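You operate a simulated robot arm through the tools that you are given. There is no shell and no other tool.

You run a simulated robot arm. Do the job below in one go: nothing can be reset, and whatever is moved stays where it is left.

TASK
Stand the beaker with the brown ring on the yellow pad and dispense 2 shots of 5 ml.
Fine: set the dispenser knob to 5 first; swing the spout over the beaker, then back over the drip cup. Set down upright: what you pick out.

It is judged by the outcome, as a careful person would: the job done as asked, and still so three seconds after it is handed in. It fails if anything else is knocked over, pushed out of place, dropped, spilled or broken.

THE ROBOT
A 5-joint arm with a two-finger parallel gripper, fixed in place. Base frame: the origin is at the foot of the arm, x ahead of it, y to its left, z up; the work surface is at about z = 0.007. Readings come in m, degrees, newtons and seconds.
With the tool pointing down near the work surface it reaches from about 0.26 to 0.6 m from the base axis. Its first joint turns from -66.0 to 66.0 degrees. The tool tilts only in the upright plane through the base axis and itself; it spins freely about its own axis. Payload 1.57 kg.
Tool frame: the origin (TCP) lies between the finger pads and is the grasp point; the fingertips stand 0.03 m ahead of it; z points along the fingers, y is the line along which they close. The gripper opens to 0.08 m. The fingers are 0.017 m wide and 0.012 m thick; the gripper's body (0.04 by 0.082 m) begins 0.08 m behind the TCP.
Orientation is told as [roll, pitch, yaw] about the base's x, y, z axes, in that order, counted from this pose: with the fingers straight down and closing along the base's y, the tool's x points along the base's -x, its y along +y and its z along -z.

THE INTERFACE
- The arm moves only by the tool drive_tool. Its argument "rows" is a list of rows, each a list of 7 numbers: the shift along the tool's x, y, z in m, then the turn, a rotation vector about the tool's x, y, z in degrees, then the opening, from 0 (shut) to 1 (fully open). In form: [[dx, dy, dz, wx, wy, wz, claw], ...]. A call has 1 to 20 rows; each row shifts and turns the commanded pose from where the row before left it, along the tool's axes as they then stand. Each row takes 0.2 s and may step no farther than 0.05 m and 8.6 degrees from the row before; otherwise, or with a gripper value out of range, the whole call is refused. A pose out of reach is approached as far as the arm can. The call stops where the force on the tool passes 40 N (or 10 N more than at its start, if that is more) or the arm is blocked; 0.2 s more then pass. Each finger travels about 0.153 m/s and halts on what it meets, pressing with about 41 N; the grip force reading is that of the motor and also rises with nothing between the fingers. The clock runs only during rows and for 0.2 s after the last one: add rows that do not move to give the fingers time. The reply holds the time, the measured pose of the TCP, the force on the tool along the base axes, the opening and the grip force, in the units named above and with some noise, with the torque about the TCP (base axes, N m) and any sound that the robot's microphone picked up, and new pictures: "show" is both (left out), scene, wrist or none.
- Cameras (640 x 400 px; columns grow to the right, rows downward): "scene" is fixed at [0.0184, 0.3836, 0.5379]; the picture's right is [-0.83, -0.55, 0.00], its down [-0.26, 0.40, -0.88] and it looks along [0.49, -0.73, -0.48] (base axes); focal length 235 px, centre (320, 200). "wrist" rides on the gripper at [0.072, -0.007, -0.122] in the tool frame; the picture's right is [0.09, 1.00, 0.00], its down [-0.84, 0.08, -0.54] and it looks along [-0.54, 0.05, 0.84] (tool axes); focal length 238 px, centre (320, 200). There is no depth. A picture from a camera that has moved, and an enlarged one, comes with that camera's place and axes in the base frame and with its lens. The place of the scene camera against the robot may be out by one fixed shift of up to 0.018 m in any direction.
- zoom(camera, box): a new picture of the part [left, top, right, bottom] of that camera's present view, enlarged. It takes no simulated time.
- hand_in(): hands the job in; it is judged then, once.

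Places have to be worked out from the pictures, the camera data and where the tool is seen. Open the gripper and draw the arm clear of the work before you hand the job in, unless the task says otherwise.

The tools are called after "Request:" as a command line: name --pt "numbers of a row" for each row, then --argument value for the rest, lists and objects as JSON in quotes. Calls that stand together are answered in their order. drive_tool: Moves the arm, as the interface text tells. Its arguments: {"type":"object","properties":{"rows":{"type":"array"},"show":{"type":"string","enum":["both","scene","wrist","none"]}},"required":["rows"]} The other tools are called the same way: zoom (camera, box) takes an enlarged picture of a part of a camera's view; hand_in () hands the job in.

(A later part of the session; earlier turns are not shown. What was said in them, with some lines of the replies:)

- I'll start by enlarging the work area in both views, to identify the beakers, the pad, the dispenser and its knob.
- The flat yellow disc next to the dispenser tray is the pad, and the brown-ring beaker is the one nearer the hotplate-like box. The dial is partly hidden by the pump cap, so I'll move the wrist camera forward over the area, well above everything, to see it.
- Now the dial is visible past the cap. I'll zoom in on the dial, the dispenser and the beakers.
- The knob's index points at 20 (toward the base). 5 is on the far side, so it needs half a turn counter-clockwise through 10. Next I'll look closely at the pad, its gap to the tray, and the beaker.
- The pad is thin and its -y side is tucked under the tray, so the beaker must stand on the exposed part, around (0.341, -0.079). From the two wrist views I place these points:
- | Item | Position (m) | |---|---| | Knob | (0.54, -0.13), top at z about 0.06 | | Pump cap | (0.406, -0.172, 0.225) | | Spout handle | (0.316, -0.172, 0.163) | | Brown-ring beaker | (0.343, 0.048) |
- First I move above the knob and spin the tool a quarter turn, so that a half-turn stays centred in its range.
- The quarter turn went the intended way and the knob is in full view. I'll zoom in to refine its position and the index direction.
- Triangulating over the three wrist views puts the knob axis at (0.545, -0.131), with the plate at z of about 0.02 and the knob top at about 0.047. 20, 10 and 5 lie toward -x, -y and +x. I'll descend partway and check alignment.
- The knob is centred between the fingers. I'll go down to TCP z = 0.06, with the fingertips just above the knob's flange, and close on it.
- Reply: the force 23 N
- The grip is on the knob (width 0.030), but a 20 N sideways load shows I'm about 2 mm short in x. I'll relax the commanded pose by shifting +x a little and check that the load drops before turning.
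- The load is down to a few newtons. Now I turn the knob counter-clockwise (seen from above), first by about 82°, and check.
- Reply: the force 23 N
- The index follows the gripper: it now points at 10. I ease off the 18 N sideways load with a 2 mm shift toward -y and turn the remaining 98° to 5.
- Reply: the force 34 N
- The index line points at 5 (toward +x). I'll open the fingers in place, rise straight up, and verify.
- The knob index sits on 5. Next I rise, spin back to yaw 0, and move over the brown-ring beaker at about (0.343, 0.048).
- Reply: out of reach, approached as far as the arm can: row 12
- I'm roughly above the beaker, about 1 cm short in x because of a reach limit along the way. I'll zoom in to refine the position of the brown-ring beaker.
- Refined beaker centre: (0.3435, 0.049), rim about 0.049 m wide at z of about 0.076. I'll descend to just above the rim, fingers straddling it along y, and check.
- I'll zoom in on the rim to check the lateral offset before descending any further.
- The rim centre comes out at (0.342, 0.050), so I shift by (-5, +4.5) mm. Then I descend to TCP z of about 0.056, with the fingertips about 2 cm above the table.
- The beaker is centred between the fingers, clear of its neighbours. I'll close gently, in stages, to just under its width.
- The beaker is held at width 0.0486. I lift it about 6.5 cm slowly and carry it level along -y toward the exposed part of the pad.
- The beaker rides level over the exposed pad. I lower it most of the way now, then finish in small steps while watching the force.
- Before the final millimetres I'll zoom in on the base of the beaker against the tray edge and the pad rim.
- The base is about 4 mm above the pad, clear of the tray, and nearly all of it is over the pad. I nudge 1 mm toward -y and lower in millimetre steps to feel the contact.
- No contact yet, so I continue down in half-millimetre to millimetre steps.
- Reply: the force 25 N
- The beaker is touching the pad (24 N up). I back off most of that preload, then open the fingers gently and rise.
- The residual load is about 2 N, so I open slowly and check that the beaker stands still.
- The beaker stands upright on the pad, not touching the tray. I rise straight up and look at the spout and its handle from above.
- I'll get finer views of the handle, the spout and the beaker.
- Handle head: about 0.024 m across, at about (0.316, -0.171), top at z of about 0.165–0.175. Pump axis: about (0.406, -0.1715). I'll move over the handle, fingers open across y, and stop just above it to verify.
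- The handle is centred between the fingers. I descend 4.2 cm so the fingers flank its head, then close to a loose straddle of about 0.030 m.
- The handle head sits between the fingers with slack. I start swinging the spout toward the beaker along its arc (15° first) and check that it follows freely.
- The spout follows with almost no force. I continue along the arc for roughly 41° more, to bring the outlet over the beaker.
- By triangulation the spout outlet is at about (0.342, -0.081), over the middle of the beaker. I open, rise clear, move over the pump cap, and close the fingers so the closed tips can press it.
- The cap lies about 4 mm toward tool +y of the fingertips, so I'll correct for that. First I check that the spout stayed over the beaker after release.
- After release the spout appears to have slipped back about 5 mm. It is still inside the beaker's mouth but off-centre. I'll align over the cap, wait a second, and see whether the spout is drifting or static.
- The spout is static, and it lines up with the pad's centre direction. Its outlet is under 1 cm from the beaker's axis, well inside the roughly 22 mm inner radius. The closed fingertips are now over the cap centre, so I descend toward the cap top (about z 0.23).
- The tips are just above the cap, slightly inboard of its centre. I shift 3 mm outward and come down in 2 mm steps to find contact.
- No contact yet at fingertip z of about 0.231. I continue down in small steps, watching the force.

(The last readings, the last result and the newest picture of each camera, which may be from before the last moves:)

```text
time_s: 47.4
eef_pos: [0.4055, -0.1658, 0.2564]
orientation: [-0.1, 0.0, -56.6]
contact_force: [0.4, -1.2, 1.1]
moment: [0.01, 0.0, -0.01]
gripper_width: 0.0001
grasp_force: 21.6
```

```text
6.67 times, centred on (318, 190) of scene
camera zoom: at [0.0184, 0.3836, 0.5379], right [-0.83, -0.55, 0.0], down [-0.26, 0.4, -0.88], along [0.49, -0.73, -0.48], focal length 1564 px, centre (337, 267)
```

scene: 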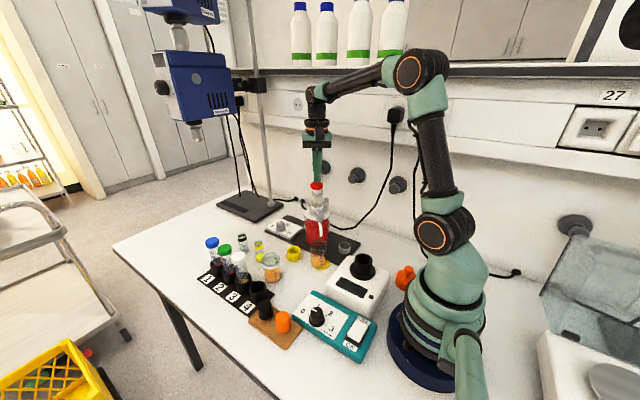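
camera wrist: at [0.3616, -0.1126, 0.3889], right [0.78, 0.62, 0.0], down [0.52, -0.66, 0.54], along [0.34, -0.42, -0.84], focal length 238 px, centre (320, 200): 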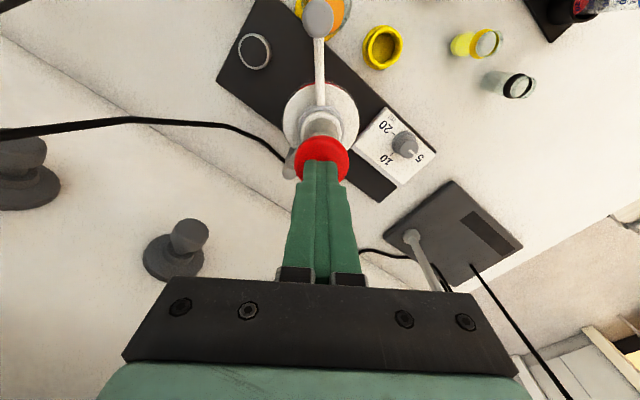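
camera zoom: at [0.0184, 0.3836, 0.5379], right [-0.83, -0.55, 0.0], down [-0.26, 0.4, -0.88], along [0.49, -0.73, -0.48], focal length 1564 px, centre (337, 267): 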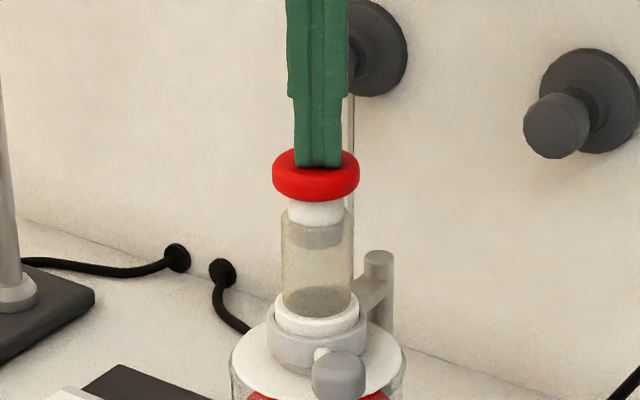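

The fingertips have just met the cap: it moved down about 1 mm with about 1 N. Now the first full press, in 2.5 mm steps; the call stops by itself at the end stop.

Request:
drive_tool --pt "0 0 0.0025 0 0 0 0" --pt "0 0 0.0025 0 0 0 0" --pt "0 0 0.0025 0 0 0 0" --pt "0 0 0.0025 0 0 0 0" --pt "0 0 0.0025 0 0 0 0" --pt "0 0 0.0025 0 0 0 0" --show "both"

Request:
zoom --camera "scene" --box '[290, 165, 350, 275]'

```text
time_s: 48.8
eef_pos: [0.4058, -0.1663, 0.2423]
orientation: [-0.1, -0.1, -56.6]
contact_force: [-8.6, 5.7, 23.8]
moment: [0.19, 0.27, 0.1]
gripper_width: 0.0003
grasp_force: 21.3
heard: click
camera wrist: at [0.3596, -0.1101, 0.3649], right [0.78, 0.62, 0.0], down [0.52, -0.66, 0.54], along [0.34, -0.42, -0.84], focal length 238 px, centre (320, 200)
```

scene: 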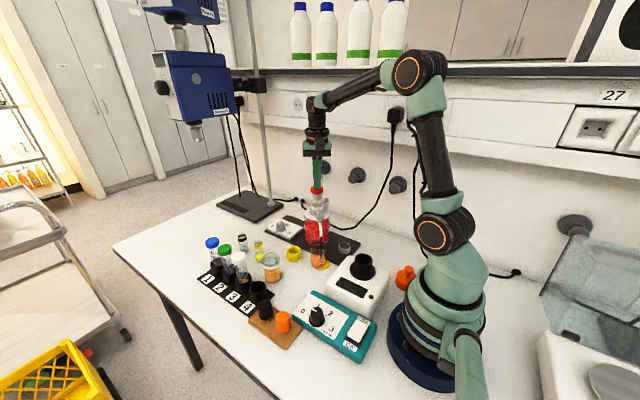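
wrist: 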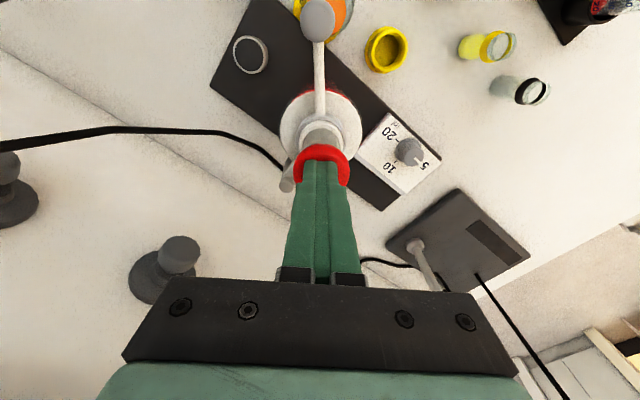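

```text
3.64 times, centred on (320, 220) of scene
camera zoom: at [0.0183, 0.3836, 0.5379], right [-0.83, -0.55, 0.0], down [-0.26, 0.4, -0.88], along [0.49, -0.73, -0.48], focal length 853 px, centre (320, 127)
```

zoom: 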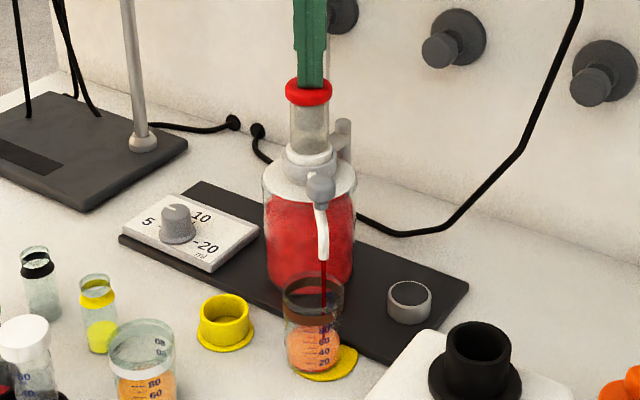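

A click was heard and a red stream is falling into the beaker: the first shot. I hold briefly, then raise fully off the cap so the plunger returns and refills.

Request:
drive_tool --pt "0 0 0 0 0 0 0" --pt "0 0 0 0 0 0 0" --pt "0 0 -0.004 0 0 0 0" --pt "0 0 -0.004 0 0 0 0" --pt "0 0 -0.004 0 0 0 0" --pt "0 0 -0.004 0 0 0 0" --pt "0 0 -0.004 0 0 0 0" --pt "0 0 -0.004 0 0 0 0" --pt "0 0 0 0 0 0 0" --pt "0 0 0 0 0 0 0" --pt "0 0 0 0 0 0 0" --show "both"

Request:
zoom --camera "scene" --box '[290, 165, 350, 275]'

Request:
zoom --camera "scene" --box '[295, 160, 340, 220]'

```text
time_s: 51.2
eef_pos: [0.4051, -0.1668, 0.265]
orientation: [0.0, 0.0, -56.7]
contact_force: [-0.9, -0.3, -0.6]
moment: [0.0, -0.01, -0.01]
gripper_width: 0.0001
grasp_force: 21.4
camera wrist: at [0.3596, -0.1103, 0.3873], right [0.78, 0.62, 0.0], down [0.52, -0.66, 0.54], along [0.34, -0.42, -0.84], focal length 238 px, centre (320, 200)
```

scene: 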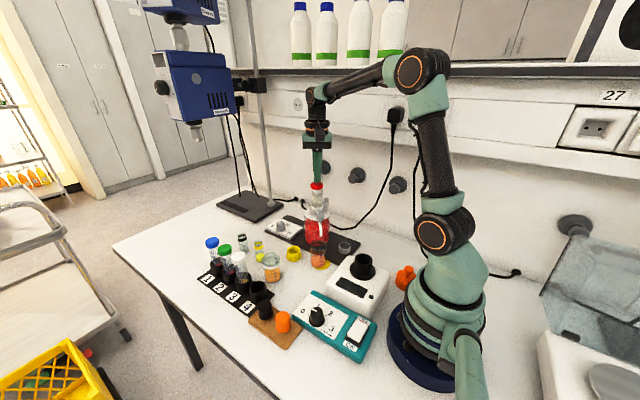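
wrist: 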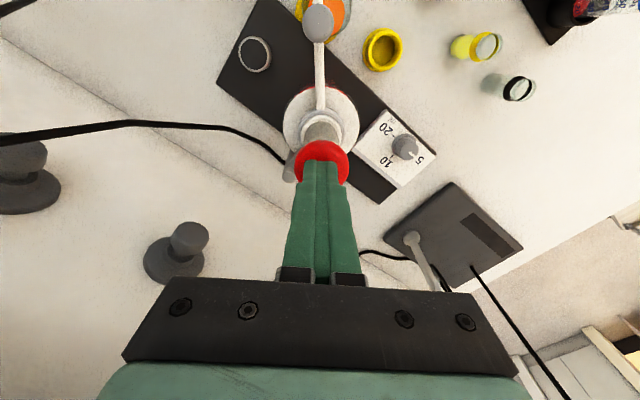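

```text
3.64 times, centred on (320, 220) of scene
camera zoom: at [0.0184, 0.3836, 0.5379], right [-0.83, -0.55, 0.0], down [-0.26, 0.4, -0.88], along [0.49, -0.73, -0.48], focal length 853 px, centre (320, 127)
```

zoom: 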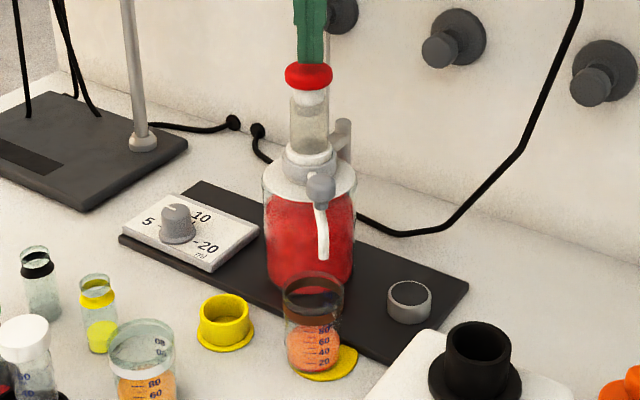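

```text
6.67 times, centred on (318, 190) of scene
camera zoom: at [0.0184, 0.3836, 0.5379], right [-0.83, -0.55, 0.0], down [-0.26, 0.4, -0.88], along [0.49, -0.73, -0.48], focal length 1564 px, centre (337, 267)
```

zoom: 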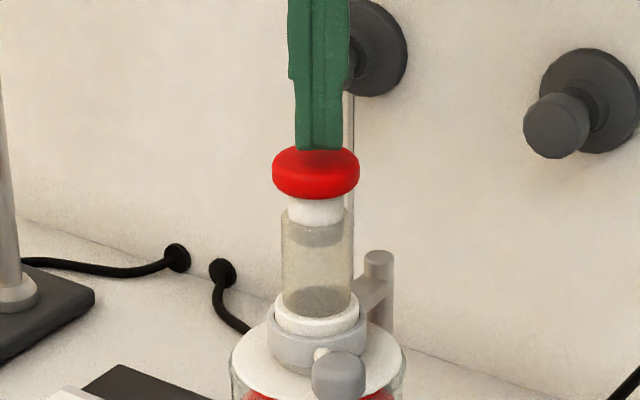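

The plunger is fully back up, the knob still reads 5, and the beaker holds the first shot. Second press, same depth.

Request:
drive_tool --pt "0 0 0.004 0 0 0 0" --pt "0 0 0.004 0 0 0 0" --pt "0 0 0.0025 0 0 0 0" --pt "0 0 0.0025 0 0 0 0" --pt "0 0 0.0025 0 0 0 0" --pt "0 0 0.0025 0 0 0 0" --pt "0 0 0.0025 0 0 0 0" --pt "0 0 0.0025 0 0 0 0" --pt "0 0 0.001 0 0 0 0" --show "both"

Request:
zoom --camera "scene" --box '[290, 165, 350, 275]'

```text
time_s: 53.2
eef_pos: [0.4062, -0.1654, 0.2428]
orientation: [0.1, -0.1, -56.6]
contact_force: [-10.6, -3.5, 25.7]
moment: [-0.06, 0.42, 0.04]
gripper_width: 0.0
grasp_force: 21.1
heard: click
camera wrist: at [0.3599, -0.1098, 0.3647], right [0.78, 0.62, 0.0], down [0.52, -0.66, 0.54], along [0.34, -0.42, -0.84], focal length 238 px, centre (320, 200)
```

scene: 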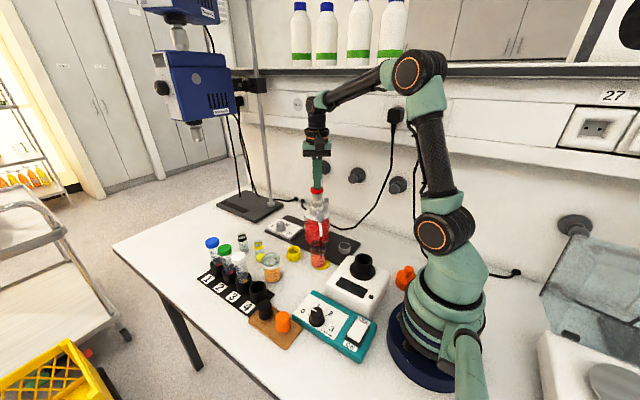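
wrist: 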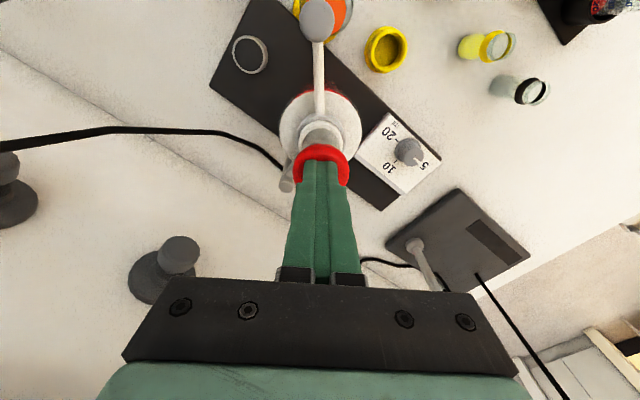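

```text
3.64 times, centred on (320, 220) of scene
camera zoom: at [0.0183, 0.3836, 0.5379], right [-0.83, -0.55, 0.0], down [-0.26, 0.4, -0.88], along [0.49, -0.73, -0.48], focal length 853 px, centre (320, 127)
```

zoom: 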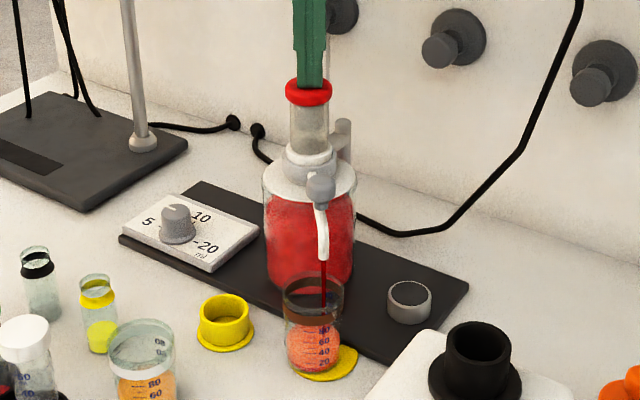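

Second click, and the stream is again falling into the beaker. I hold, rise clear of the cap, open, and move back above the spout handle, looking before descending.

Request:
drive_tool --pt "0 0 0 0 0 0 0" --pt "0 0 0 0 0 0 0" --pt "0 0 -0.004 0 0 0 0" --pt "0 0 -0.004 0 0 0 0" --pt "0 0 -0.004 0 0 0 0" --pt "0 0 -0.006 0 0 0 0" --pt "0 0 -0.02 0 0 0 0" --pt "0 0 -0.02 0 0 0 0" --pt "0 0 0 0 0 -6 0.3" --pt "0.0433 -0.0008 0 0 0 0 0.6" --pt "0.0433 -0.0008 0 0 0 0 0.95" --pt "0 0 0 0 0 0 0.95" --pt "0 0 0 0 0 0 0.95" --show "both"

Request:
zoom --camera "wrist" --box '[240, 80, 400, 220]'

Request:
zoom --camera "scene" --box '[290, 165, 350, 275]'

```text
time_s: 56.0
eef_pos: [0.3481, -0.1033, 0.3014]
orientation: [0.0, 0.0, -50.5]
contact_force: [-0.2, -0.7, -0.1]
moment: [-0.01, 0.01, -0.02]
gripper_width: 0.0758
grasp_force: 0.1
camera wrist: at [0.2969, -0.0503, 0.4233], right [0.71, 0.7, 0.0], down [0.59, -0.6, 0.54], along [0.38, -0.39, -0.84], focal length 238 px, centre (320, 200)
```

scene: 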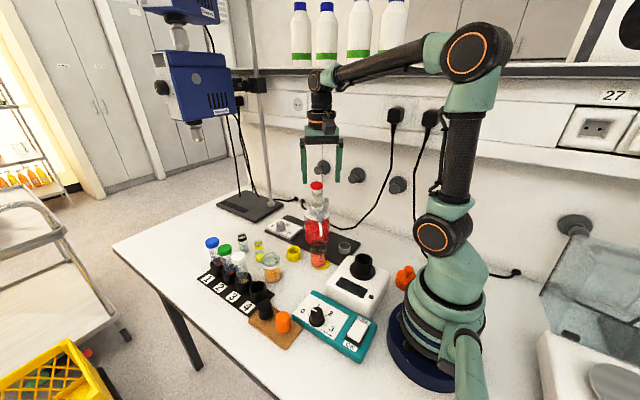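
wrist: 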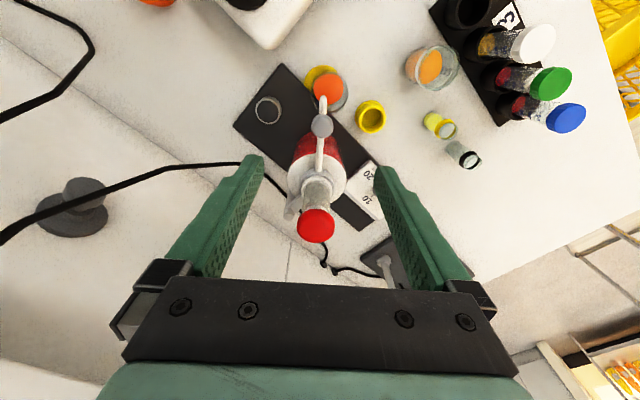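

```text
2.86 times, centred on (320, 150) of wrist
camera zoom: at [0.2969, -0.0503, 0.4233], right [0.71, 0.7, 0.0], down [0.59, -0.6, 0.54], along [0.38, -0.39, -0.84], focal length 681 px, centre (320, 343)
```

zoom: 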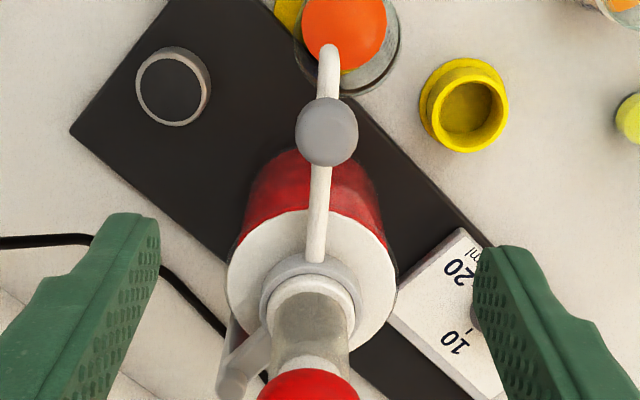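

```text
3.64 times, centred on (320, 220) of scene
camera zoom: at [0.0184, 0.3836, 0.5379], right [-0.83, -0.55, 0.0], down [-0.26, 0.4, -0.88], along [0.49, -0.73, -0.48], focal length 853 px, centre (320, 127)
```

zoom: 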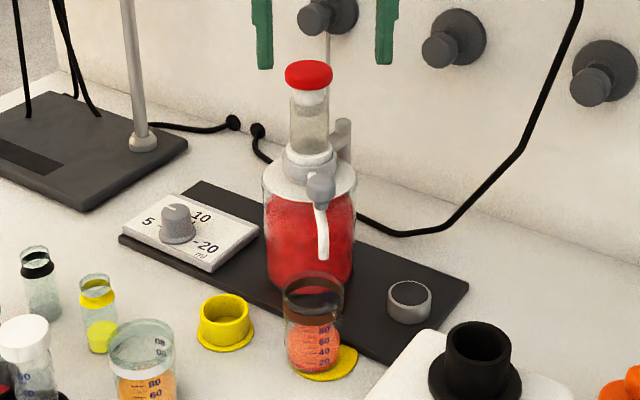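

Both shots are in: the stream has stopped and the cap is back up. The handle is at (0.349, -0.101). I centre on it, descend so the fingers flank the head, and straddle loosely again.

Request:
drive_tool --pt "0.0012 0.0025 0 0 0 0 0.95" --pt "0 0 0.04 0 0 0 0.95" --pt "0 0 0.04 0 0 0 0.95" --pt "0 0 0.025 0 0 0 0.95" --pt "0 0 0.0204 0 0 0 0.95" --pt "0 0 0 0 0 0 0.7" --pt "0 0 0 0 0 0 0.5" --pt "0 0 0 0 0 0 0.38" --pt "0 0 0 0 0 0 0.38" --show "both"

Request:
zoom --camera "wrist" --box '[240, 80, 400, 220]'

```text
time_s: 58.0
eef_pos: [0.351, -0.0989, 0.1746]
orientation: [0.0, 0.0, -50.6]
contact_force: [0.8, 0.0, -0.3]
moment: [-0.02, -0.01, 0.01]
gripper_width: 0.0302
grasp_force: 0.1
camera wrist: at [0.2995, -0.0482, 0.2958], right [0.71, 0.7, 0.0], down [0.59, -0.6, 0.54], along [0.38, -0.39, -0.84], focal length 238 px, centre (320, 200)
```

scene: 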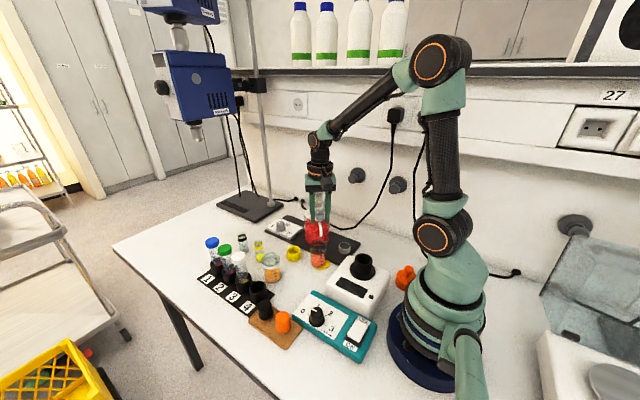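
wrist: 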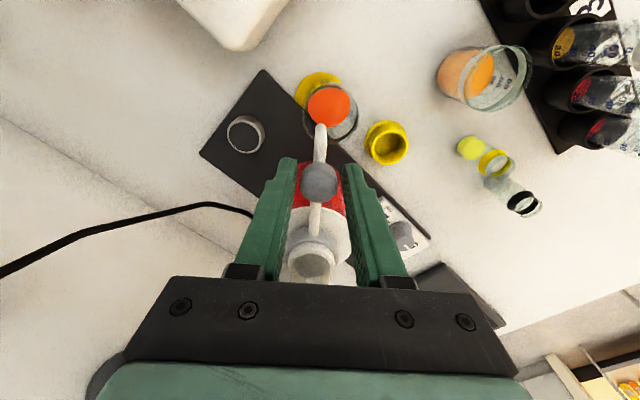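

```text
2.86 times, centred on (320, 150) of wrist
camera zoom: at [0.2995, -0.0482, 0.2958], right [0.71, 0.7, 0.0], down [0.59, -0.6, 0.54], along [0.38, -0.39, -0.84], focal length 681 px, centre (320, 343)
```

zoom: 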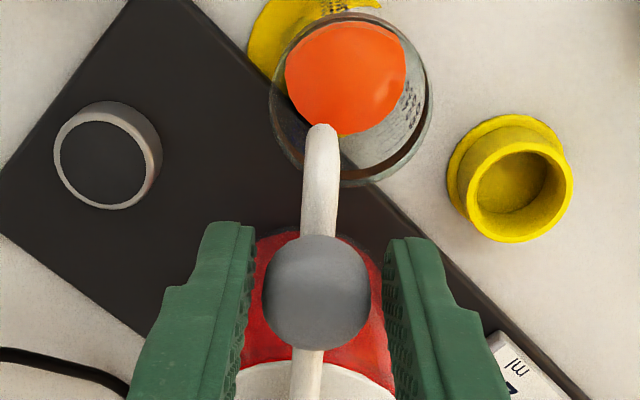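

The head is centred in the straddle. I swing the spout back along the arc by about 52° to bring it over the drip cup.

Request:
drive_tool --pt "-0.0004 -0.0082 0 0 0 -5.24 0.38" --pt "-0.0004 -0.0082 0 0 0 -5.24 0.38" --pt "-0.0004 -0.0082 0 0 0 -5.24 0.38" --pt "-0.0004 -0.0082 0 0 0 -5.24 0.38" --pt "-0.0004 -0.0082 0 0 0 -5.24 0.38" --pt "-0.0004 -0.0082 0 0 0 -5.24 0.38" --pt "-0.0004 -0.0082 0 0 0 -5.24 0.38" --pt "-0.0004 -0.0082 0 0 0 -5.24 0.38" --pt "-0.0004 -0.0082 0 0 0 -5.24 0.38" --pt "-0.0004 -0.0082 0 0 0 -5.24 0.38" --pt "0 0 0 0 0 0 0.38" --show "both"

Request:
zoom --camera "wrist" --box '[240, 80, 400, 220]'

Request:
zoom --camera "scene" --box '[280, 170, 380, 280]'

```text
time_s: 60.4
eef_pos: [0.3187, -0.1708, 0.1734]
orientation: [0.0, 0.0, 1.8]
contact_force: [-0.6, 0.1, 1.0]
moment: [0.02, 0.01, -0.01]
gripper_width: 0.0301
grasp_force: 0.0
camera wrist: at [0.2449, -0.1802, 0.2956], right [-0.12, 0.99, 0.0], down [0.83, 0.1, 0.54], along [0.54, 0.07, -0.84], focal length 238 px, centre (320, 200)
```

scene: 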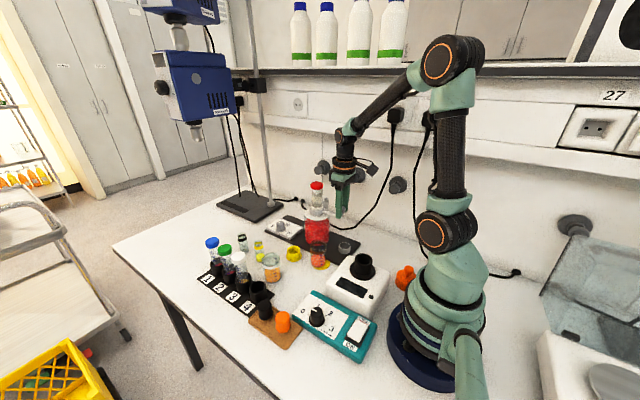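
wrist: 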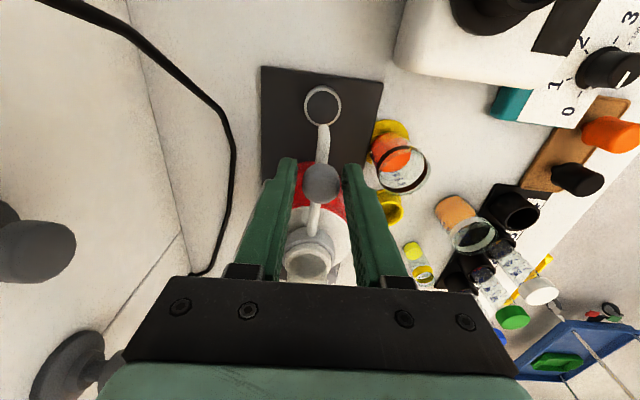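

```text
2.86 times, centred on (320, 150) of wrist
camera zoom: at [0.2449, -0.1802, 0.2956], right [-0.12, 0.99, 0.0], down [0.83, 0.1, 0.54], along [0.54, 0.07, -0.84], focal length 681 px, centre (320, 343)
```

zoom: 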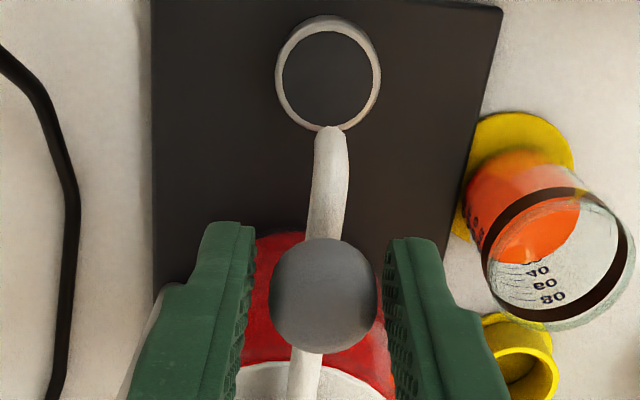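

```text
3.64 times, centred on (330, 225) of scene
camera zoom: at [0.0184, 0.3835, 0.5379], right [-0.83, -0.55, 0.0], down [-0.26, 0.4, -0.88], along [0.49, -0.73, -0.48], focal length 853 px, centre (284, 109)
```

zoom: 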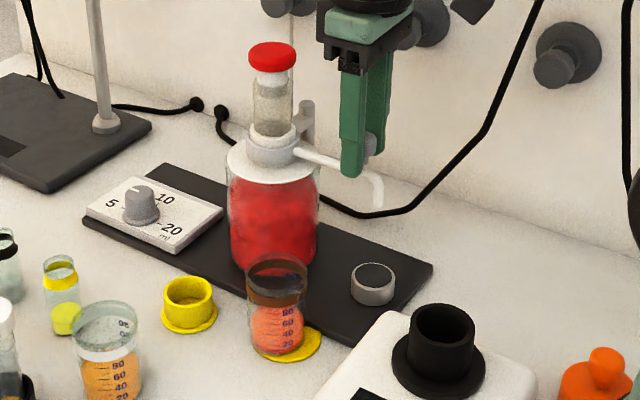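

The spout is back over the drip cup, matching the starting picture. I back the pushing finger off the handle a few millimetres, open, and rise clear.

Request:
drive_tool --pt "0 0.002 0 0 0 0 0.4" --pt "0 0 0 0 0 0 0.55" --pt "0 0 0 0 0 0 0.8" --pt "0 0 0 0 0 0 0.9" --pt "0 0 -0.02 0 0 0 0.9" --pt "0 0 -0.04 0 0 0 0.9" --pt "0 0 -0.045 0 0 0 0.9" --pt "0 0 -0.03 0 0 0 0.9" --pt "0 0 0 0 0 0 0.9" --pt "0 0 0 0 0 0 0.9" --show "both"

Request:
zoom --camera "wrist" --box '[240, 60, 420, 220]'

Request:
zoom --camera "scene" --box '[280, 170, 380, 280]'

```text
time_s: 62.6
eef_pos: [0.317, -0.1693, 0.3083]
orientation: [0.0, 0.0, 1.8]
contact_force: [0.3, -0.6, -0.5]
moment: [-0.02, -0.02, -0.03]
gripper_width: 0.072
grasp_force: 0.1
camera wrist: at [0.2452, -0.1772, 0.431], right [-0.12, 0.99, 0.0], down [0.83, 0.1, 0.54], along [0.54, 0.07, -0.84], focal length 238 px, centre (320, 200)
```

scene: 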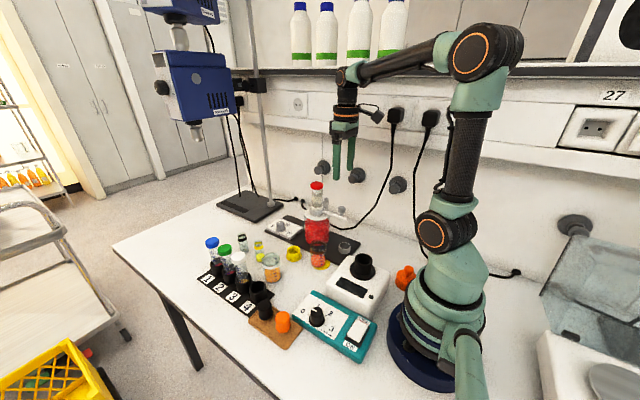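
wrist: 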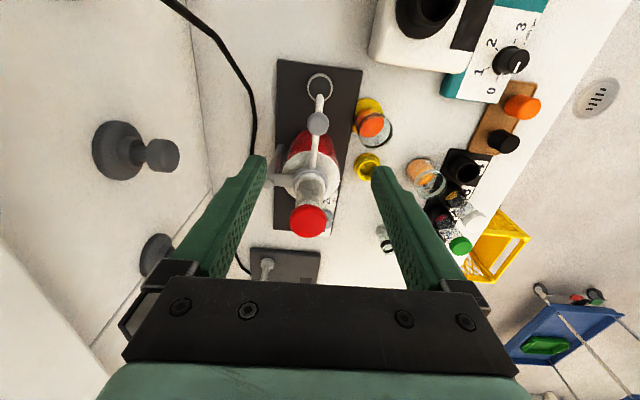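

```text
2.50 times, centred on (330, 140) of wrist
camera zoom: at [0.2452, -0.1772, 0.431], right [-0.12, 0.99, 0.0], down [0.83, 0.1, 0.54], along [0.54, 0.07, -0.84], focal length 596 px, centre (295, 350)
```

zoom: 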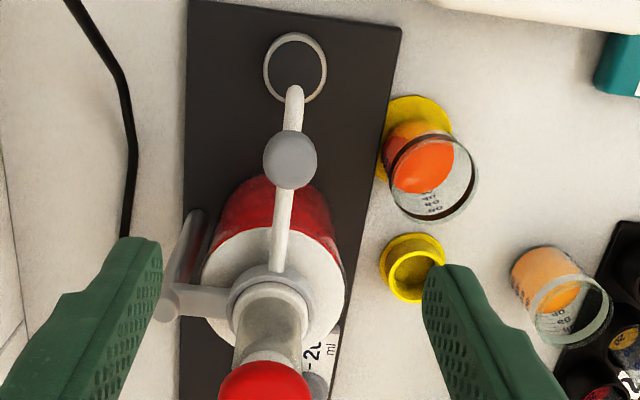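

```text
3.64 times, centred on (330, 225) of scene
camera zoom: at [0.0184, 0.3836, 0.5379], right [-0.83, -0.55, 0.0], down [-0.26, 0.4, -0.88], along [0.49, -0.73, -0.48], focal length 853 px, centre (284, 109)
```

zoom: 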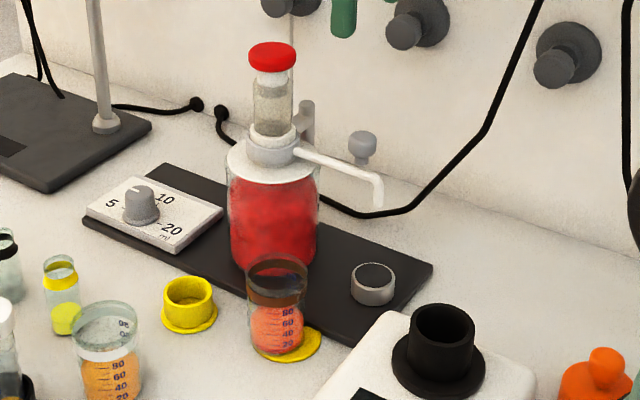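

The spout rests over the drip cup exactly as at the start, the beaker stands on the pad with the two shots, and the knob reads 5. I draw the arm up and back to its starting area and take a last look.

Request:
drive_tool --pt "0.0184 0 -0.0374 0 0 0 0.95" --pt "0.0184 0 -0.0374 0 0 0 0.95" --pt "0.0184 0 -0.0374 0 0 0 0.95" --pt "0.0184 0 -0.0374 0 0 0 1" --pt "0.0184 0 -0.0374 0 0 0 1" --pt "0 0 0 0 0 0 1" --pt "0 0 0 0 0 0 1" --show "both"

Request:
zoom --camera "scene" --box '[180, 170, 390, 365]'

Request:
zoom --camera "scene" --box '[295, 220, 355, 275]'

Request:
zoom --camera "wrist" --box '[260, 80, 470, 240]'

```text
time_s: 64.2
eef_pos: [0.2247, -0.1703, 0.4935]
orientation: [-0.1, -0.1, 1.7]
contact_force: [-0.5, -0.1, -1.1]
moment: [0.0, -0.01, -0.01]
gripper_width: 0.08
grasp_force: 0.1
camera wrist: at [0.152, -0.1793, 0.6156], right [-0.12, 0.99, 0.0], down [0.83, 0.1, 0.54], along [0.54, 0.07, -0.84], focal length 238 px, centre (320, 200)
```

scene: 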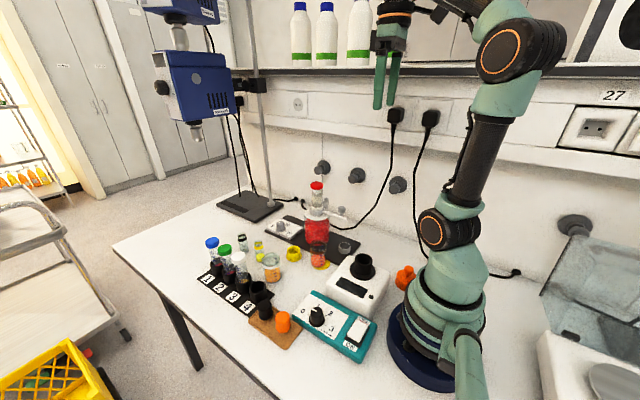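
wrist: 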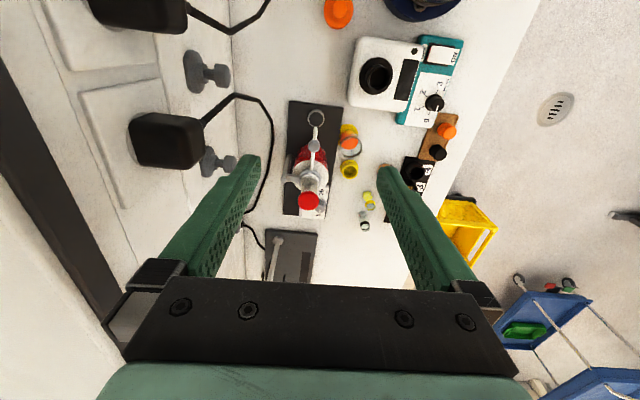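

```text
2.05 times, centred on (285, 268) of scene
camera zoom: at [0.0184, 0.3836, 0.5379], right [-0.83, -0.55, 0.0], down [-0.26, 0.4, -0.88], along [0.49, -0.73, -0.48], focal length 481 px, centre (392, 62)
```

zoom: 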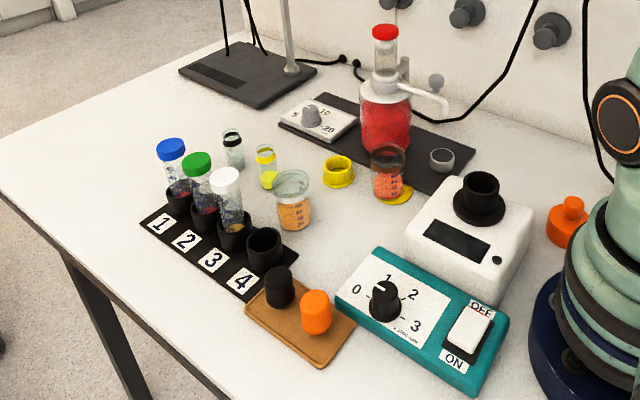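

```text
7.27 times, centred on (325, 248) of scene
camera zoom: at [0.0184, 0.3836, 0.5379], right [-0.83, -0.55, 0.0], down [-0.26, 0.4, -0.88], along [0.49, -0.73, -0.48], focal length 1706 px, centre (284, -146)
```

zoom: 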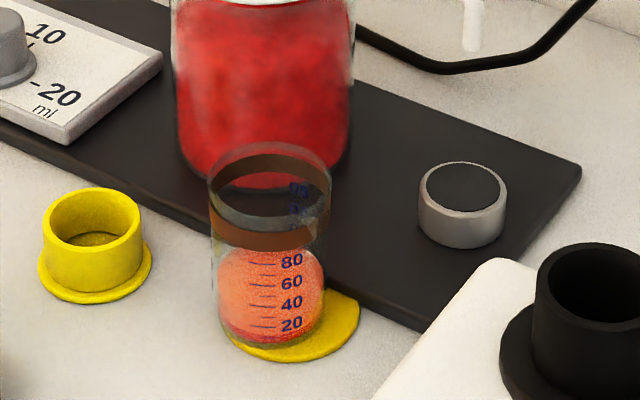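

```text
2.50 times, centred on (365, 160) of wrist
camera zoom: at [0.152, -0.1793, 0.6156], right [-0.12, 0.99, 0.0], down [0.83, 0.1, 0.54], along [0.54, 0.07, -0.84], focal length 596 px, centre (208, 300)
```

zoom: 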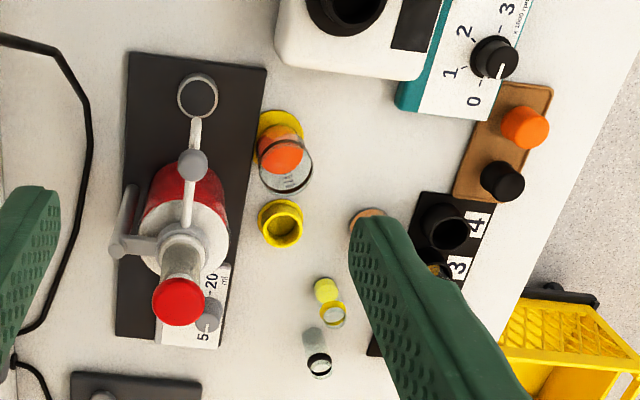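

Everything is in place: the beaker stands upright on the yellow pad with two 5 ml shots, the knob is on 5, the spout is over the drip cup, the neighbouring items are undisturbed, and the arm is open and clear. I'm handing the job in.

Request:
hand_in

```text
The job is handed in.
```

The job is done and handed in. The beaker with the brown ring stands upright on the yellow pad and holds two 5 ml shots.

- **Knob:** I set it to 5 first, turning it from 20 back through 10. It still read 5 after both shots.
- **Shots:** each press gave a click, and red liquid ran from the spout into the beaker. The plunger came fully back up after each one. The outlet was a little under 1 cm off the beaker's centre but well inside its mouth.
- **Spout:** it is back over the drip cup, matching the starting picture.
- **Beaker position:** the pad is partly tucked under the dispenser tray, so the beaker sits about 9 mm off the pad's centre. Its base may overhang the pad's edge by about a millimetre.

In the final pictures nothing else has moved, tipped or spilled. The gripper is open, and the arm is back near its starting pose.
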